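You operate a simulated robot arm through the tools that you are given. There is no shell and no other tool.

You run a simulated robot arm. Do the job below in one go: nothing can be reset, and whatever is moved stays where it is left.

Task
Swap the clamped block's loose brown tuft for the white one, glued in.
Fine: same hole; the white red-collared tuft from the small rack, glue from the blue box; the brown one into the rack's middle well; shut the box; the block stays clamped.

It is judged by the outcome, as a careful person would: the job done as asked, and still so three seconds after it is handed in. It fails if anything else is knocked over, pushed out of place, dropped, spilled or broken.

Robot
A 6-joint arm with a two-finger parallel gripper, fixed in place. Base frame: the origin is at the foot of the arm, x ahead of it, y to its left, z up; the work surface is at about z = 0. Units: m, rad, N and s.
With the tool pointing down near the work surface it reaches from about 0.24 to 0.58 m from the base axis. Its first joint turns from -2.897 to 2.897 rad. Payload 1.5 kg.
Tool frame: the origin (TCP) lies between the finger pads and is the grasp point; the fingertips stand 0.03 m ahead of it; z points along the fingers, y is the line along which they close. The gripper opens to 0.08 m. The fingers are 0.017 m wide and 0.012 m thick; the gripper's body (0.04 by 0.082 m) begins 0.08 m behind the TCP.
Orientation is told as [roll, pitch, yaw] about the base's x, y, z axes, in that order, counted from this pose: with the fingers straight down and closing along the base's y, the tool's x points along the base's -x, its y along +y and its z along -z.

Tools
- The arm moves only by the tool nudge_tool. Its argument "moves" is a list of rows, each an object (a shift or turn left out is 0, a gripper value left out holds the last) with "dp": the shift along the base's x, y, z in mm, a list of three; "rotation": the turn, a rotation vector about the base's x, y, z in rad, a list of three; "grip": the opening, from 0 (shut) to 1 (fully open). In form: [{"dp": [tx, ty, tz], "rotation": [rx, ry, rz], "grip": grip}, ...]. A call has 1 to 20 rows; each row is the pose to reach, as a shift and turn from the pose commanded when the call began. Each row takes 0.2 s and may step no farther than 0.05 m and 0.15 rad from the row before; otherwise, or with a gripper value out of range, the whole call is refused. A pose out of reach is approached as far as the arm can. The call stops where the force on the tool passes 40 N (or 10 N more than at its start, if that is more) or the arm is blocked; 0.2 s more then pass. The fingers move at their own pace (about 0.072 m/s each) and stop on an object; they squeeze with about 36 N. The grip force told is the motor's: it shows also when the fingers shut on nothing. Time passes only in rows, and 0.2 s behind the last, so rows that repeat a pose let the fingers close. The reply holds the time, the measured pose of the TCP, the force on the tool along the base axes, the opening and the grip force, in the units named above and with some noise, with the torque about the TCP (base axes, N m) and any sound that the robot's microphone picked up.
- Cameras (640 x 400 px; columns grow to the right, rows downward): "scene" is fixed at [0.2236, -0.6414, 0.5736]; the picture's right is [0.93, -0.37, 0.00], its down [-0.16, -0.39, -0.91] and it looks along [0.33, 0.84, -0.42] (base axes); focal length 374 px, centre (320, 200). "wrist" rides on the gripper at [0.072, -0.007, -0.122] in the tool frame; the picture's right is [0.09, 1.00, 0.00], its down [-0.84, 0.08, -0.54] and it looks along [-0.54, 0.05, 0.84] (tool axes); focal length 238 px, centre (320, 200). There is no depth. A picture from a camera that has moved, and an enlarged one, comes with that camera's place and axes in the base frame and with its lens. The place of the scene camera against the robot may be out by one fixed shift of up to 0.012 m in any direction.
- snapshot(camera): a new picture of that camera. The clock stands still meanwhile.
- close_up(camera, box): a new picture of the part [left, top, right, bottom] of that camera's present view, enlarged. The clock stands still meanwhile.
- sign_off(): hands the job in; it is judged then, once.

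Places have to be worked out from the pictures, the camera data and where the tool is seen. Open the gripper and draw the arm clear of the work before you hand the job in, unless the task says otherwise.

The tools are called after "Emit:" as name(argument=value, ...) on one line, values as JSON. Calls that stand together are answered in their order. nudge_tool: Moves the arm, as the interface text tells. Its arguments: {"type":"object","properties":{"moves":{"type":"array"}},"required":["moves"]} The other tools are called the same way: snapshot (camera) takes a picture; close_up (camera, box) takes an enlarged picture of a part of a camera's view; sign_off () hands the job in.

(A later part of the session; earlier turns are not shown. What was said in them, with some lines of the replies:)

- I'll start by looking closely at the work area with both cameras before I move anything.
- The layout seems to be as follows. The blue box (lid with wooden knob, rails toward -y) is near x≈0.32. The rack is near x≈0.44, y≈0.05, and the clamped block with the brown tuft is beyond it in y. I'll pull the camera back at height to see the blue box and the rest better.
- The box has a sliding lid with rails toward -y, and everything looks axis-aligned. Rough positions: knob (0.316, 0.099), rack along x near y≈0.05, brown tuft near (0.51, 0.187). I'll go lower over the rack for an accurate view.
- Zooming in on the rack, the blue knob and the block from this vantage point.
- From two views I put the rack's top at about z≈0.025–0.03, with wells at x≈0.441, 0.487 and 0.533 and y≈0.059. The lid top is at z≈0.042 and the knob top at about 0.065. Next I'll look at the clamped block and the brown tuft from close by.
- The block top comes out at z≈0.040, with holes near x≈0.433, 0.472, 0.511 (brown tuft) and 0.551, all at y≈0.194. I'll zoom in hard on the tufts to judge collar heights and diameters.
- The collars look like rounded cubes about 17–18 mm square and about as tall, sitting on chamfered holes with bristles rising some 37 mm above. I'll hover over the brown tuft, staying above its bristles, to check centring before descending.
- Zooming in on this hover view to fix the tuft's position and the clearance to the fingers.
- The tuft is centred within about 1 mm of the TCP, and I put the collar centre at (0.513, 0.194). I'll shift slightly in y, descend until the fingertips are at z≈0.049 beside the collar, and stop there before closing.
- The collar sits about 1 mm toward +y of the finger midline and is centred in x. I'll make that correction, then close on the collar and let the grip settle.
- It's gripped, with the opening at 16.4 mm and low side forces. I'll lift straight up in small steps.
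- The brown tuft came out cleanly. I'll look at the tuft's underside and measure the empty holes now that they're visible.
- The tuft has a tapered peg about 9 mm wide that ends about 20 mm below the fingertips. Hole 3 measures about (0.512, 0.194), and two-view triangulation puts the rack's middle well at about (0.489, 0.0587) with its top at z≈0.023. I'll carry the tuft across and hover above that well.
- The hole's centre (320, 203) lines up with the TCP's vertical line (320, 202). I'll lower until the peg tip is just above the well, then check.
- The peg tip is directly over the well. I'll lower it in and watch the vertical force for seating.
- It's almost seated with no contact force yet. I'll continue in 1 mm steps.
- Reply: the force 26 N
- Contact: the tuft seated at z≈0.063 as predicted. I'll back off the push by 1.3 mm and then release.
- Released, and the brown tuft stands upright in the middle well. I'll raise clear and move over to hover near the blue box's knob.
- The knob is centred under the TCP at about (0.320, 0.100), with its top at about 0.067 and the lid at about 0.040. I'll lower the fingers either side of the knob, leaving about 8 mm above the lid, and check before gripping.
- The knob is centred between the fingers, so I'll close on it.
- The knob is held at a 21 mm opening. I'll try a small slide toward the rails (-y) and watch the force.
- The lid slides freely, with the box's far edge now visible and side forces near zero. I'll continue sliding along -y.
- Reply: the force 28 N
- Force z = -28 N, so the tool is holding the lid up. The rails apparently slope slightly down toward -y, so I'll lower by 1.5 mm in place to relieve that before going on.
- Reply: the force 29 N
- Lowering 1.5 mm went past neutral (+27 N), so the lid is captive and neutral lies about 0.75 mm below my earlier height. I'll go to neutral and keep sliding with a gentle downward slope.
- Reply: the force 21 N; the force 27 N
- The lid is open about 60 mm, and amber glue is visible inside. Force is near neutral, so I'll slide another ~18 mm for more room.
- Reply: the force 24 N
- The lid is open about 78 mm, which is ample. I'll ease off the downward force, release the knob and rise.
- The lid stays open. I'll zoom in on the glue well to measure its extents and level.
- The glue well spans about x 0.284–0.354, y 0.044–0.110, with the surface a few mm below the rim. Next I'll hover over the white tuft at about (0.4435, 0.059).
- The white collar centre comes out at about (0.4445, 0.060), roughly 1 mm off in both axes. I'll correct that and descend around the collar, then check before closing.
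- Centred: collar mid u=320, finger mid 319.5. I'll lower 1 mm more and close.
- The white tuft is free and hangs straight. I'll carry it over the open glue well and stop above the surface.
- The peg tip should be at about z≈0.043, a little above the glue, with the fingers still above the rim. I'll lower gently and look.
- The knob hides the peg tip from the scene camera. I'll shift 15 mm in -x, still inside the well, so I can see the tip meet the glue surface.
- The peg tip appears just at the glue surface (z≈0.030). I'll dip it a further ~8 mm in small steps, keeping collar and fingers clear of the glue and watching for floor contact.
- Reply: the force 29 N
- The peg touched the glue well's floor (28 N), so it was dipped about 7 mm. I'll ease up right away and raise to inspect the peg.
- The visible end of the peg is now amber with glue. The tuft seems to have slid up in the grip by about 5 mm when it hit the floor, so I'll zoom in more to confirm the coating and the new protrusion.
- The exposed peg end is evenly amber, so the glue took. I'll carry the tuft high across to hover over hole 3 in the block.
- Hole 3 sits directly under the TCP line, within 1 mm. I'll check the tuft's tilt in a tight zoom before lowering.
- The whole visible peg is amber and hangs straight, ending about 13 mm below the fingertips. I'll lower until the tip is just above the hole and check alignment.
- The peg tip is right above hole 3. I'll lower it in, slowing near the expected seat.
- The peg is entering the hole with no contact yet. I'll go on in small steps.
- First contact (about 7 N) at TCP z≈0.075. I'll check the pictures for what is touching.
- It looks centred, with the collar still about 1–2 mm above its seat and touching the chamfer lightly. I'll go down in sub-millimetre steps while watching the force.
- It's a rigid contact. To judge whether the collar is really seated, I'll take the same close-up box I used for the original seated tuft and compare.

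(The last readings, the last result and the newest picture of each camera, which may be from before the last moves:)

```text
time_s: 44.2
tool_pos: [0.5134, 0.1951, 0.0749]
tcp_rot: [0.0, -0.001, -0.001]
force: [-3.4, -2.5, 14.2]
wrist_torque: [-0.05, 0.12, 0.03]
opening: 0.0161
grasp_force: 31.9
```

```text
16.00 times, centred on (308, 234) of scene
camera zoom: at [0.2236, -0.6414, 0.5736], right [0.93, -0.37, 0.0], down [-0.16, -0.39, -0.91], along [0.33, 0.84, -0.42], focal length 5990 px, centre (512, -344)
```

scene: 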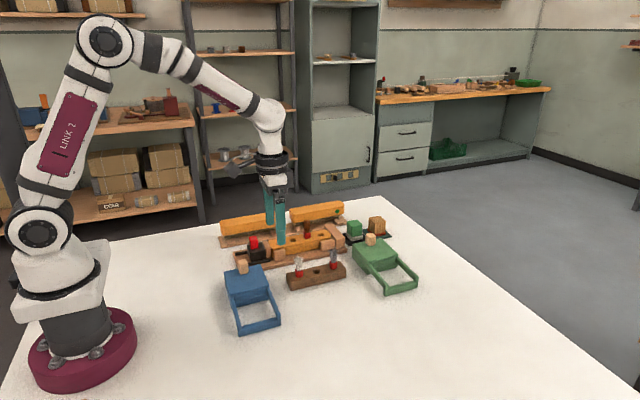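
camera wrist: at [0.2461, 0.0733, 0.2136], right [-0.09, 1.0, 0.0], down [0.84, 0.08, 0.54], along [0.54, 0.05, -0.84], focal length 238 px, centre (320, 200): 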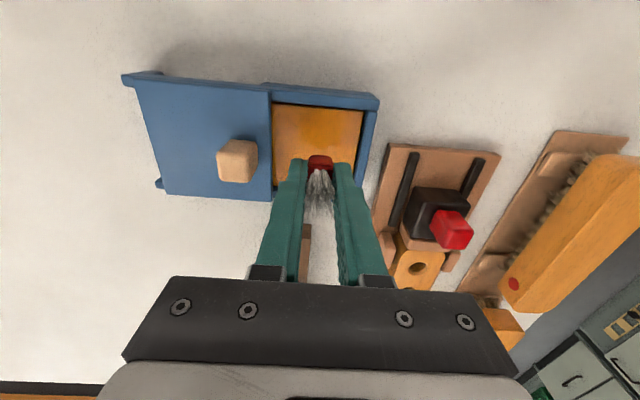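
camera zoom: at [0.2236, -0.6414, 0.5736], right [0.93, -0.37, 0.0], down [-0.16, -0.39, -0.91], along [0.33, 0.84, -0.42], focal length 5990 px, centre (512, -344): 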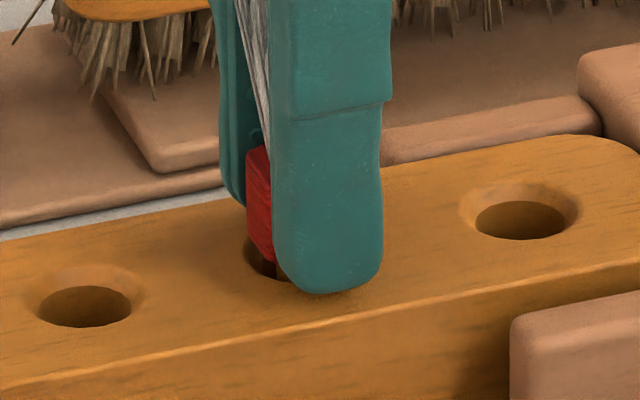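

The collar sits about 2–3 mm above its seat, with the amber peg visible in the gap. So it's the fingertips resting on the block top that stop it, because the tuft slid up in the grip. I'll relieve the push, open a little so the tuft drops those last millimetres into its hole, then look.

Emit:
nudge_tool(moves=[{"dp": [0, 0, 1.0]}, {"dp": [0, 0, 1.0]}, {"dp": [0, 0, 1.0], "grip": 0.3}, {"dp": [0, 0, 1.0], "grip": 0.36}, {"dp": [0, 0, 1.0], "grip": 0.36}])

Emit:
close_up(camera="scene", box=[285, 220, 345, 260])

Emit:
close_up(camera="wrist", box=[270, 100, 370, 210])

```text
time_s: 45.4
tool_pos: [0.5131, 0.1936, 0.0751]
tcp_rot: [0.001, -0.001, -0.001]
force: [0.2, 0.0, -0.3]
wrist_torque: [-0.04, 0.0, 0.01]
opening: 0.0287
grasp_force: 0.0
```

```text
10.00 times, centred on (315, 240) of scene
camera zoom: at [0.2236, -0.6414, 0.5736], right [0.93, -0.37, 0.0], down [-0.16, -0.39, -0.91], along [0.33, 0.84, -0.42], focal length 3744 px, centre (370, -200)
```

zoom: 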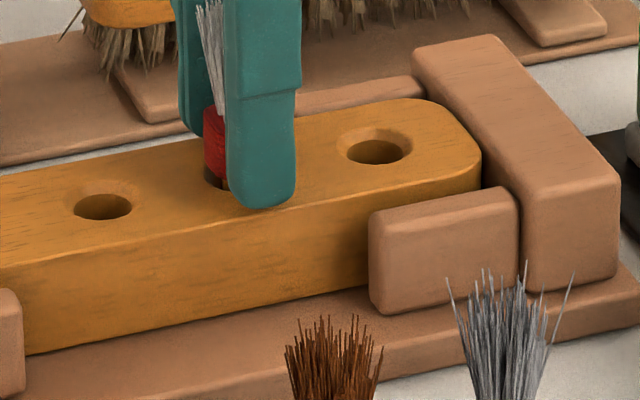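

```text
3.64 times, centred on (320, 155) of wrist
camera zoom: at [0.44, 0.1873, 0.197], right [-0.09, 1.0, 0.0], down [0.84, 0.08, 0.54], along [0.54, 0.05, -0.84], focal length 867 px, centre (320, 364)
```

zoom: 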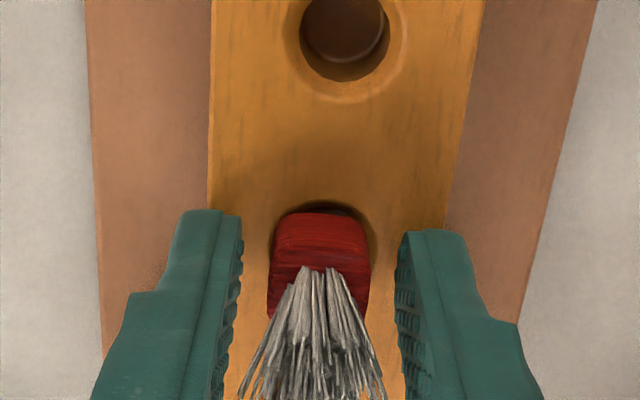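

The tuft hasn't dropped; it stays standing at that height. I'll zoom in on its base before deciding (no time passes meanwhile).

Emit:
close_up(camera="scene", box=[298, 224, 318, 244])

Emit:
close_up(camera="wrist", box=[295, 140, 345, 190])

```text
16.00 times, centred on (308, 234) of scene
camera zoom: at [0.2236, -0.6414, 0.5736], right [0.93, -0.37, 0.0], down [-0.16, -0.39, -0.91], along [0.33, 0.84, -0.42], focal length 5990 px, centre (512, -344)
```

zoom: 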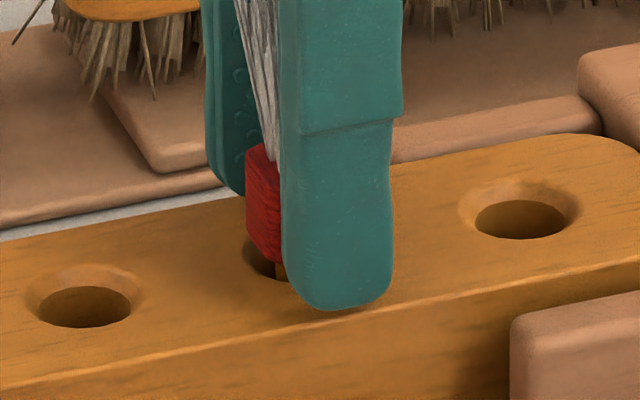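

```text
8.00 times, centred on (320, 165) of wrist
camera zoom: at [0.44, 0.1873, 0.197], right [-0.09, 1.0, 0.0], down [0.84, 0.08, 0.54], along [0.54, 0.05, -0.84], focal length 1907 px, centre (320, 480)
```

zoom: 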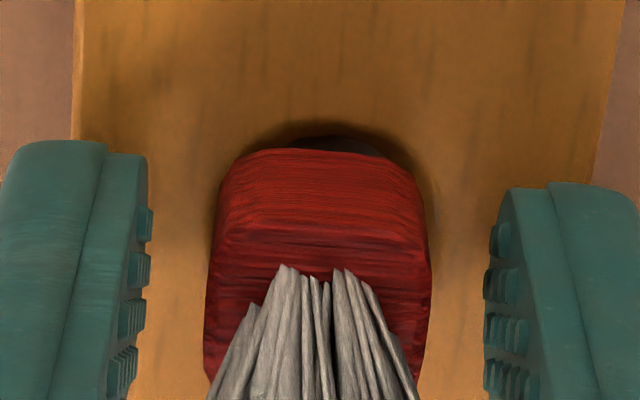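

The collar is upright but stands about 2.5 mm proud of where the old one sat. I'll raise the fingers 5 mm, regrip the collar higher up, and press it gently down to its seat.

Emit:
nudge_tool(moves=[{"dp": [0, 0.5, 5]}, {"dp": [0, 0.5, 5], "grip": 0.2}, {"dp": [0, 0.5, 5], "grip": 0.1}, {"dp": [0, 0.5, 5], "grip": 0.1}])

```text
time_s: 46.4
tool_pos: [0.5129, 0.1943, 0.0812]
tcp_rot: [0.0, -0.001, 0.0]
force: [0.0, -9.6, 0.5]
wrist_torque: [-0.3, 0.04, -0.01]
opening: 0.0161
grasp_force: 32.0
```

The tuft resists sideways, so it's already firmly located, and my grip was about 0.5 mm off in y. I'll recentre and press down gently in half-millimetre steps.

Emit:
nudge_tool(moves=[{"dp": [0, -0.5, 0]}, {"dp": [0, -0.5, -0.5]}, {"dp": [0, -0.5, -0.5]}])

```text
time_s: 47.2
tool_pos: [0.5123, 0.1941, 0.0805]
tcp_rot: [0.0, -0.002, -0.001]
force: [1.8, -7.8, 3.9]
wrist_torque: [-0.27, -0.09, -0.01]
opening: 0.0163
grasp_force: 31.6
```

Emit:
nudge_tool(moves=[{"dp": [0, -0.4, -0.5]}, {"dp": [0, -0.4, -1.0]}, {"dp": [0, -0.4, -1.0]}])

Emit:
close_up(camera="scene", box=[298, 224, 318, 244])

```text
time_s: 48.0
tool_pos: [0.5129, 0.1942, 0.0809]
tcp_rot: [0.001, -0.001, -0.001]
force: [-0.5, -6.1, 16.3]
wrist_torque: [-0.23, 0.01, 0.0]
opening: 0.0164
grasp_force: 32.2
```

```text
16.00 times, centred on (308, 234) of scene
camera zoom: at [0.2236, -0.6414, 0.5736], right [0.93, -0.37, 0.0], down [-0.16, -0.39, -0.91], along [0.33, 0.84, -0.42], focal length 5990 px, centre (512, -344)
```

zoom: 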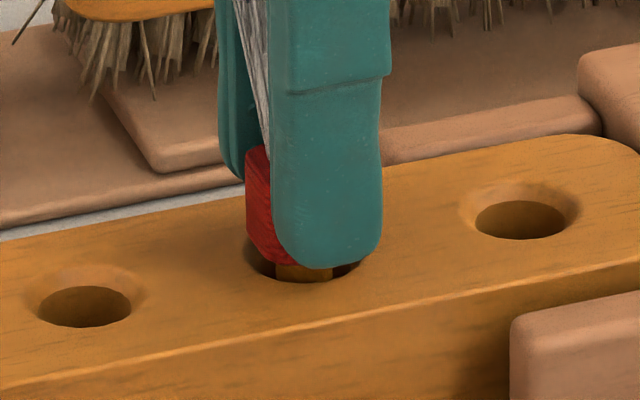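

The peg sits in the hole with the collar a bit proud, and it's rigid under 16 N. I'll press once a little firmer (about 24 N, below the grip's slip limit) and see whether it moves.

Emit:
nudge_tool(moves=[{"dp": [0, -0.4, -0.3]}, {"dp": [0, -0.4, -0.6]}, {"dp": [0, -0.4, -0.6]}, {"dp": [0, -0.4, -0.6]}])

Emit:
close_up(camera="scene", box=[298, 224, 318, 244])

```text
time_s: 49.0
tool_pos: [0.5136, 0.1933, 0.0789]
tcp_rot: [0.001, -0.004, -0.001]
force: [0.2, -1.4, 28.3]
wrist_torque: [-0.04, -0.06, -0.02]
opening: 0.0161
grasp_force: 31.9
```

```text
16.00 times, centred on (308, 234) of scene
camera zoom: at [0.2236, -0.6414, 0.5736], right [0.93, -0.37, 0.0], down [-0.16, -0.39, -0.91], along [0.33, 0.84, -0.42], focal length 5990 px, centre (512, -344)
```

zoom: 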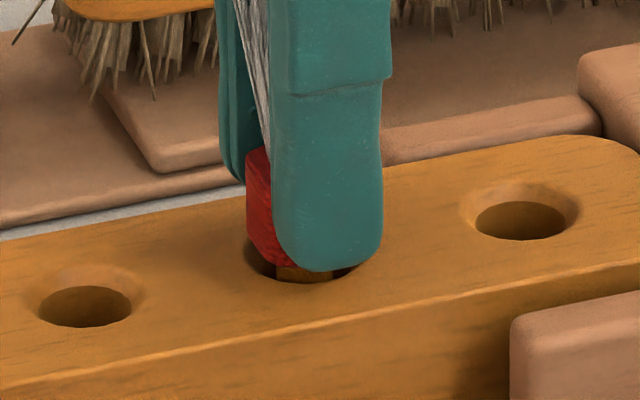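

No movement even at 28 N, so the tuft is solidly home in the hole. I'll relieve the push, open, rise clear, and inspect it.

Emit:
nudge_tool(moves=[{"dp": [0, 0, 1.0]}, {"dp": [0, 0, 1.9]}, {"dp": [0, 0, 1.9]}])

Emit:
nudge_tool(moves=[{"dp": [0, 0, 0], "grip": 0.3}, {"dp": [0, 0, 0], "grip": 0.5}, {"dp": [0, 0, 0], "grip": 0.5}, {"dp": [0, 0, 20], "grip": 0.5}, {"dp": [0, 0, 50], "grip": 0.5}, {"dp": [0, 0, 75], "grip": 0.5}, {"dp": [0, 0, 75], "grip": 0.5}])

Emit:
close_up(camera="scene", box=[285, 220, 345, 260])

Emit:
close_up(camera="wrist", box=[260, 90, 380, 210])

```text
time_s: 49.8
tool_pos: [0.513, 0.1938, 0.0815]
tcp_rot: [0.0, 0.0, 0.0]
force: [17.2, 7.7, -1.9]
wrist_torque: [0.23, -0.61, 0.01]
opening: 0.0162
grasp_force: 31.8
```

```text
time_s: 51.4
tool_pos: [0.5124, 0.193, 0.1574]
tcp_rot: [0.0, 0.0, -0.001]
force: [0.0, -0.8, 0.4]
wrist_torque: [-0.01, -0.02, 0.03]
opening: 0.0398
grasp_force: 0.1
```

```text
10.00 times, centred on (315, 240) of scene
camera zoom: at [0.2236, -0.6414, 0.5736], right [0.93, -0.37, 0.0], down [-0.16, -0.39, -0.91], along [0.33, 0.84, -0.42], focal length 3744 px, centre (370, -200)
```

zoom: 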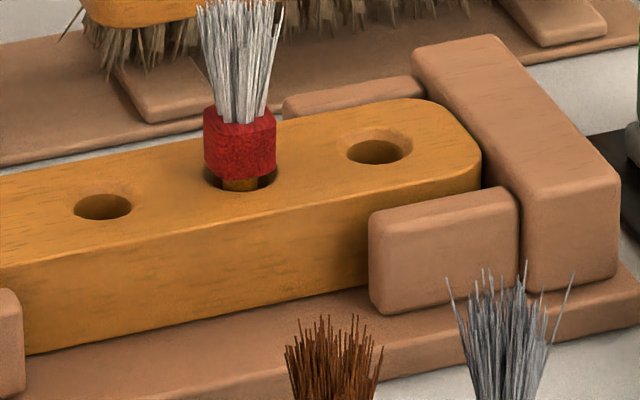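

```text
3.33 times, centred on (320, 150) of wrist
camera zoom: at [0.4398, 0.1863, 0.2778], right [-0.09, 1.0, 0.0], down [0.84, 0.08, 0.54], along [0.54, 0.05, -0.84], focal length 794 px, centre (320, 367)
```

zoom: 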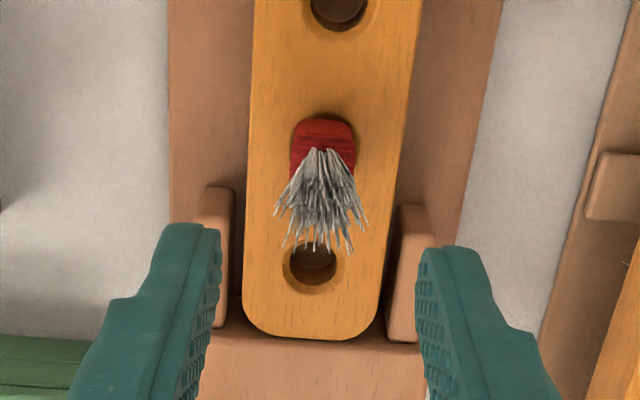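

The white tuft stands upright in hole 3 and took side loads without shifting, so the glue is holding. Now for the box lid: I'll move over to hover above the knob, now near (0.320, 0.023).

Emit:
nudge_tool(moves=[{"dp": [0, 0, 15]}, {"dp": [-30, -27, 20]}, {"dp": [-62, -55, 20]}, {"dp": [-95, -84, 20]}, {"dp": [-128, -113, 20]}, {"dp": [-160, -142, 20]}, {"dp": [-192.8, -170.7, 15]}, {"dp": [-192.8, -170.7, 5]}, {"dp": [-192.8, -170.7, 5]}])

Emit:
close_up(camera="wrist", box=[240, 60, 400, 220])

Emit:
snapshot(camera="scene")

```text
time_s: 53.4
tool_pos: [0.3191, 0.0236, 0.1614]
tcp_rot: [0.001, 0.0, -0.001]
force: [-0.3, -0.1, 0.0]
wrist_torque: [-0.03, 0.05, 0.0]
opening: 0.0399
grasp_force: 0.1
```

```text
2.50 times, centred on (320, 140) of wrist
camera zoom: at [0.2469, 0.0164, 0.2818], right [-0.09, 1.0, 0.0], down [0.84, 0.08, 0.54], along [0.54, 0.05, -0.84], focal length 596 px, centre (320, 350)
```

zoom: 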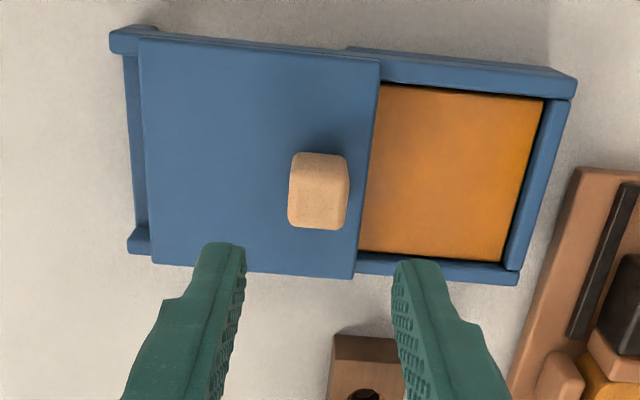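

```text
taken
```

scene: 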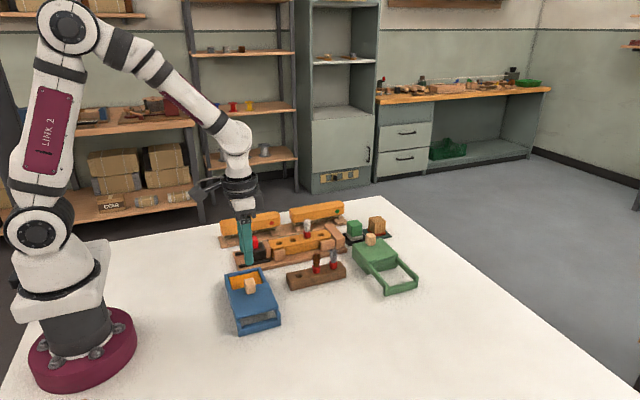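

The knob is centred under the gripper. I'll lower around it to the same height as before and grip.

Emit:
nudge_tool(moves=[{"dp": [0, 0, -40]}, {"dp": [0, 0, -65]}, {"dp": [0, 0, -78]}, {"dp": [0, 0, -81]}, {"dp": [0, 0, -81]}])

Emit:
nudge_tool(moves=[{"dp": [0, 0, 0], "grip": 0.35}, {"dp": [0, 0, 0], "grip": 0.15}, {"dp": [0, 0, 0], "grip": 0.15}, {"dp": [0, 0, 0], "grip": 0.15}])

```text
time_s: 54.6
tool_pos: [0.3201, 0.0228, 0.0798]
tcp_rot: [0.002, 0.001, 0.001]
force: [-0.4, -0.4, 0.0]
wrist_torque: [0.0, 0.0, -0.02]
opening: 0.0401
grasp_force: 0.0
```

```text
time_s: 55.6
tool_pos: [0.3203, 0.0231, 0.0803]
tcp_rot: [0.001, 0.001, 0.0]
force: [2.1, 0.2, -2.8]
wrist_torque: [-0.03, -0.02, 0.02]
opening: 0.0212
grasp_force: 34.3
```

The knob is gripped at 21 mm. I'll slide the lid back toward +y and check the forces on the way.

Emit:
nudge_tool(moves=[{"dp": [0, 5, 0]}, {"dp": [0, 12, 0]}, {"dp": [0, 20, 0]}, {"dp": [0, 28, 0]}, {"dp": [0, 28, 0]}])

```text
time_s: 56.8
tool_pos: [0.3197, 0.0516, 0.0805]
tcp_rot: [0.0, 0.001, 0.0]
force: [-1.2, 0.5, 3.0]
wrist_torque: [-0.01, 0.05, 0.05]
opening: 0.0216
grasp_force: 34.9
```

Forces are small, so I'll carry on sliding most of the remaining 50 mm.

Emit:
nudge_tool(moves=[{"dp": [0, 8, 0]}, {"dp": [0, 16, 0]}, {"dp": [0, 24, 0]}, {"dp": [0, 32, 0]}, {"dp": [0, 40, 0]}, {"dp": [0, 46, 0]}, {"dp": [0, 46, 0]}])

Emit:
close_up(camera="scene", box=[215, 245, 295, 340])

Emit:
close_up(camera="wrist", box=[160, 60, 400, 220])

```text
time_s: 58.4
tool_pos: [0.3192, 0.0975, 0.081]
tcp_rot: [0.0, 0.001, 0.0]
force: [-6.7, 0.2, 20.0]
wrist_torque: [-0.03, 0.13, 0.03]
opening: 0.0213
grasp_force: 34.6
```

```text
4.21 times, centred on (255, 292) of scene
camera zoom: at [0.2236, -0.6414, 0.5736], right [0.93, -0.37, 0.0], down [-0.16, -0.39, -0.91], along [0.33, 0.84, -0.42], focal length 1576 px, centre (594, -190)
```

zoom: 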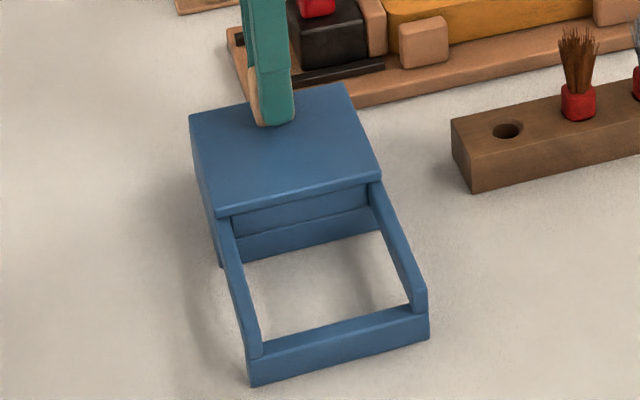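

```text
2.50 times, centred on (280, 140) of wrist
camera zoom: at [0.2475, 0.0906, 0.2013], right [-0.09, 1.0, 0.0], down [0.84, 0.08, 0.54], along [0.54, 0.05, -0.84], focal length 596 px, centre (420, 350)
```

zoom: 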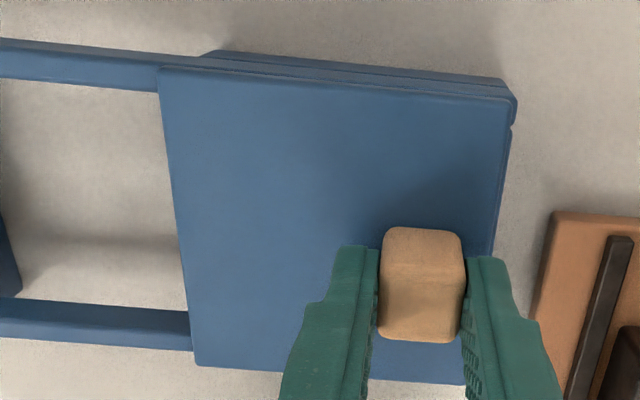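

Nearly shut, with about 4 mm left. I'll ease the vertical load and push the last few millimetres, watching for the end stop.

Emit:
nudge_tool(moves=[{"dp": [0, 1, 0.6]}, {"dp": [0, 2.5, 0.6]}, {"dp": [0, 4, 0.6]}, {"dp": [0, 4, 0.6]}])

Emit:
close_up(camera="wrist", box=[160, 60, 400, 220])

```text
time_s: 59.4
tool_pos: [0.3196, 0.0997, 0.0803]
tcp_rot: [0.0, 0.0, 0.0]
force: [4.6, -13.0, -14.0]
wrist_torque: [-0.24, -0.12, 0.02]
opening: 0.0215
grasp_force: 34.0
```

```text
2.50 times, centred on (280, 140) of wrist
camera zoom: at [0.2476, 0.0938, 0.2013], right [-0.09, 1.0, 0.0], down [0.84, 0.08, 0.54], along [0.54, 0.05, -0.84], focal length 596 px, centre (420, 350)
```

zoom: 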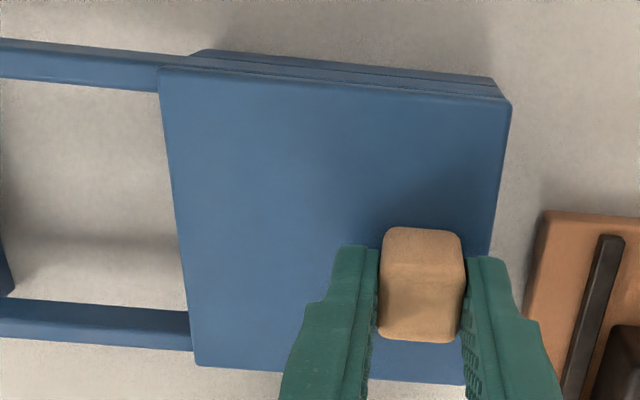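

The end stop is reached (Fy −13 N) and the lid sits flush with the box. I'll relieve the forces, release and rise.

Emit:
nudge_tool(moves=[{"dp": [0, -0.6, -0.4]}, {"dp": [0, -0.6, -0.4]}, {"dp": [0, -0.6, -0.4], "grip": 0.35}, {"dp": [0, -0.6, -0.4], "grip": 0.5}, {"dp": [0, -0.6, -0.4], "grip": 0.5}, {"dp": [0, -0.6, 30], "grip": 0.5}, {"dp": [0, -0.6, 70], "grip": 0.5}, {"dp": [0, -0.6, 110], "grip": 0.5}, {"dp": [0, -0.6, 110], "grip": 0.5}])

Emit:
snapshot(camera="wrist")

Emit:
close_up(camera="scene", box=[205, 190, 425, 340])

Emit:
close_up(camera="wrist", box=[240, 60, 400, 220])

```text
time_s: 61.4
tool_pos: [0.3195, 0.0989, 0.1914]
tcp_rot: [0.0, -0.001, 0.0]
force: [0.5, -0.2, 0.5]
wrist_torque: [-0.02, 0.01, 0.05]
opening: 0.0402
grasp_force: 0.0
```

```text
taken
camera wrist: at [0.2474, 0.0926, 0.3124], right [-0.09, 1.0, 0.0], down [0.84, 0.08, 0.54], along [0.54, 0.05, -0.84], focal length 238 px, centre (320, 200)
```

wrist: 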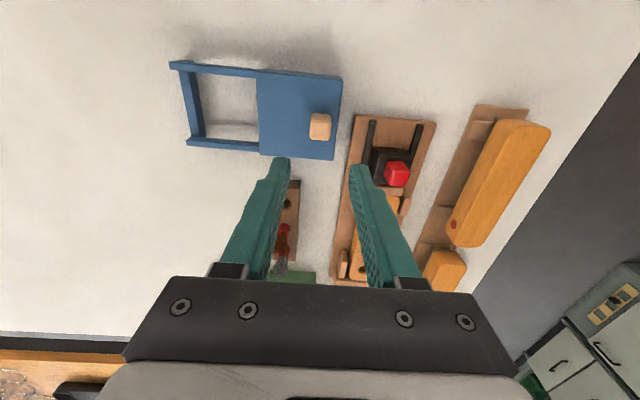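

```text
2.67 times, centred on (315, 265) of scene
camera zoom: at [0.2236, -0.6414, 0.5736], right [0.93, -0.37, 0.0], down [-0.16, -0.39, -0.91], along [0.33, 0.84, -0.42], focal length 998 px, centre (333, 27)
```

zoom: 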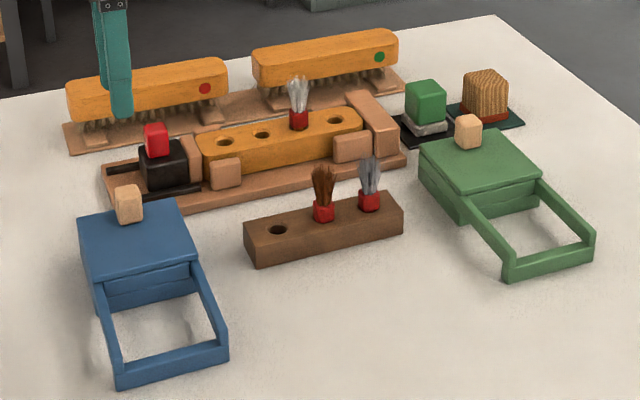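

```text
2.50 times, centred on (320, 140) of wrist
camera zoom: at [0.2474, 0.0926, 0.3124], right [-0.09, 1.0, 0.0], down [0.84, 0.08, 0.54], along [0.54, 0.05, -0.84], focal length 596 px, centre (320, 350)
```

zoom: 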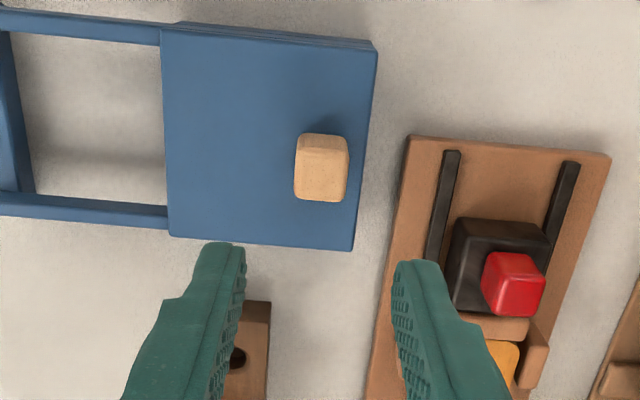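

The box is shut and nothing else has moved. I'll take one more close look at the white tuft's seating, next to the racked tufts for comparison.

Emit:
close_up(camera="scene", box=[295, 215, 325, 245])

Emit:
close_up(camera="scene", box=[305, 245, 345, 285])

```text
13.33 times, centred on (310, 230) of scene
camera zoom: at [0.2236, -0.6414, 0.5736], right [0.93, -0.37, 0.0], down [-0.16, -0.39, -0.91], along [0.33, 0.84, -0.42], focal length 4992 px, centre (453, -200)
```

zoom: 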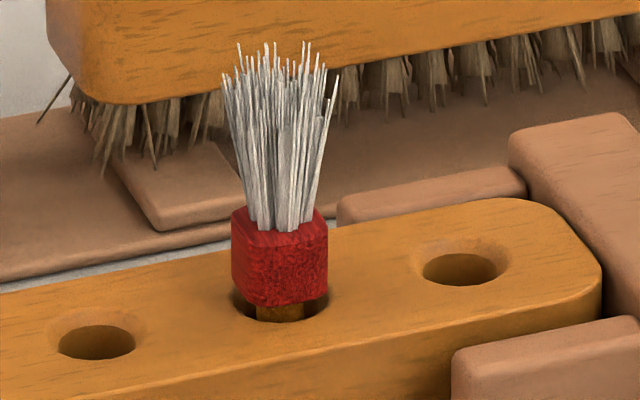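

```text
10.00 times, centred on (325, 265) of scene
camera zoom: at [0.2236, -0.6414, 0.5736], right [0.93, -0.37, 0.0], down [-0.16, -0.39, -0.91], along [0.33, 0.84, -0.42], focal length 3744 px, centre (270, -450)
```

zoom: 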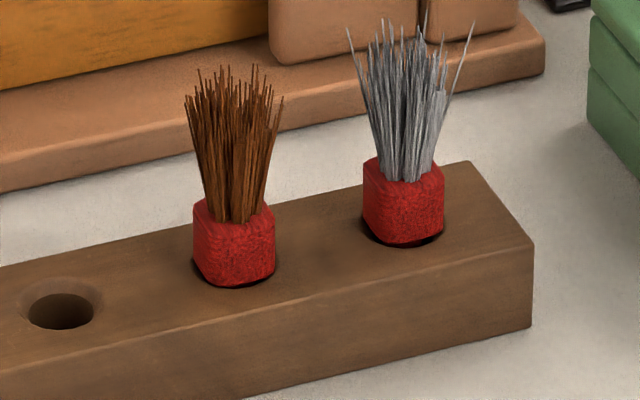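

The white tuft stands straight and fast in the original hole; the brown and grey ones sit properly in the rack, and the box is shut. I'll draw the arm up and clear with the gripper open, then do a final check.

Emit:
nudge_tool(moves=[{"dp": [0, 0, 40], "grip": 0.8}, {"dp": [0, -20, 80], "grip": 1.0}, {"dp": [0, -50, 110], "grip": 1.0}, {"dp": [0, -80, 120], "grip": 1.0}, {"dp": [0, -80, 120], "grip": 1.0}, {"dp": [0, -80, 120], "grip": 1.0}])

Emit:
snapshot(camera="scene")

Emit:
close_up(camera="scene", box=[200, 190, 440, 340])

Emit:
close_up(camera="scene", box=[285, 220, 345, 260])

```text
time_s: 62.8
tool_pos: [0.32, 0.0191, 0.3104]
tcp_rot: [0.002, -0.001, 0.0]
force: [-0.2, -0.1, -0.8]
wrist_torque: [-0.02, -0.03, 0.04]
opening: 0.0799
grasp_force: 0.0
```

```text
taken
```

scene: 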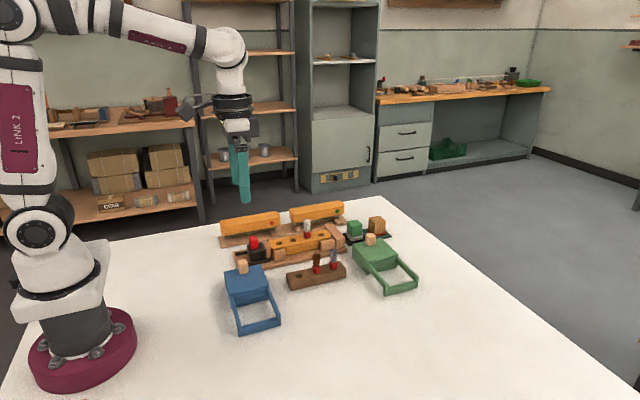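

```text
2.67 times, centred on (320, 265) of scene
camera zoom: at [0.2236, -0.6414, 0.5736], right [0.93, -0.37, 0.0], down [-0.16, -0.39, -0.91], along [0.33, 0.84, -0.42], focal length 998 px, centre (320, 27)
```

zoom: 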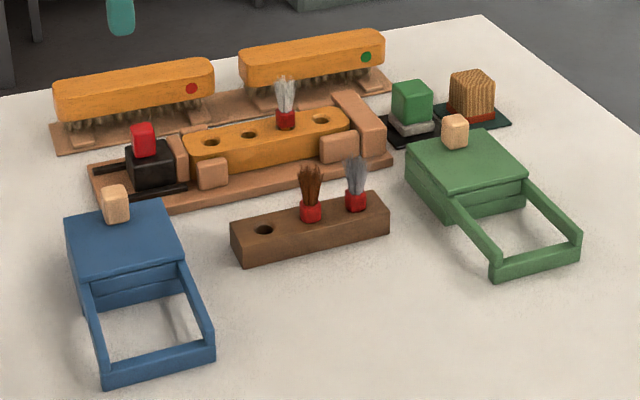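

```text
10.00 times, centred on (315, 240) of scene
camera zoom: at [0.2236, -0.6414, 0.5736], right [0.93, -0.37, 0.0], down [-0.16, -0.39, -0.91], along [0.33, 0.84, -0.42], focal length 3744 px, centre (370, -200)
```

zoom: 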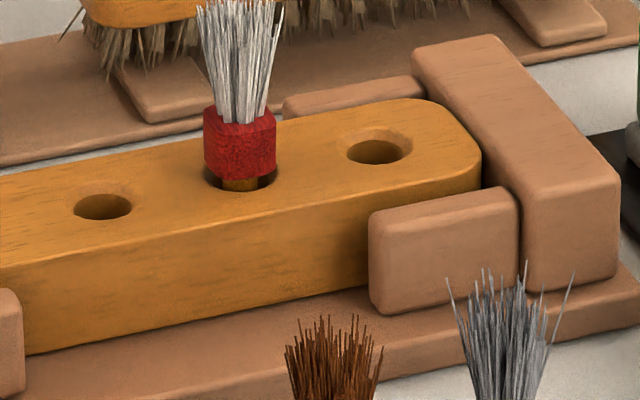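

Final check: the white tuft is in the block's original hole, upright, and its collar stands about 2–3 mm proud of where the brown one sat. It didn't move under a 28 N press, so the glue is holding. The brown tuft is in the rack's middle well, the blue box is shut, and the block is still clamped. Nothing else has moved, and the arm is clear with the gripper open, so I'm handing the job in.

Emit:
sign_off()

```text
The job is handed in.
```

The swap is done and handed in. The one flaw is that the white tuft's collar stands about 2–3 mm higher than the brown one's did.

- **White tuft:** I dipped its peg in the blue box's glue and put it in the brown tuft's old hole. When the peg hit the bottom of the glue well, the tuft slid up in the grip. That left the collar high, and the tuft was already stuck before I could press it down. It stands upright and didn't move when I pressed down with 28 N.
- **Brown tuft:** it is seated upright in the rack's middle well.
- **Blue box:** the lid is slid shut against its stop.
- **Everything else:** in the final pictures the block is still clamped and nothing else has moved or spilled. The arm is clear with the gripper open.
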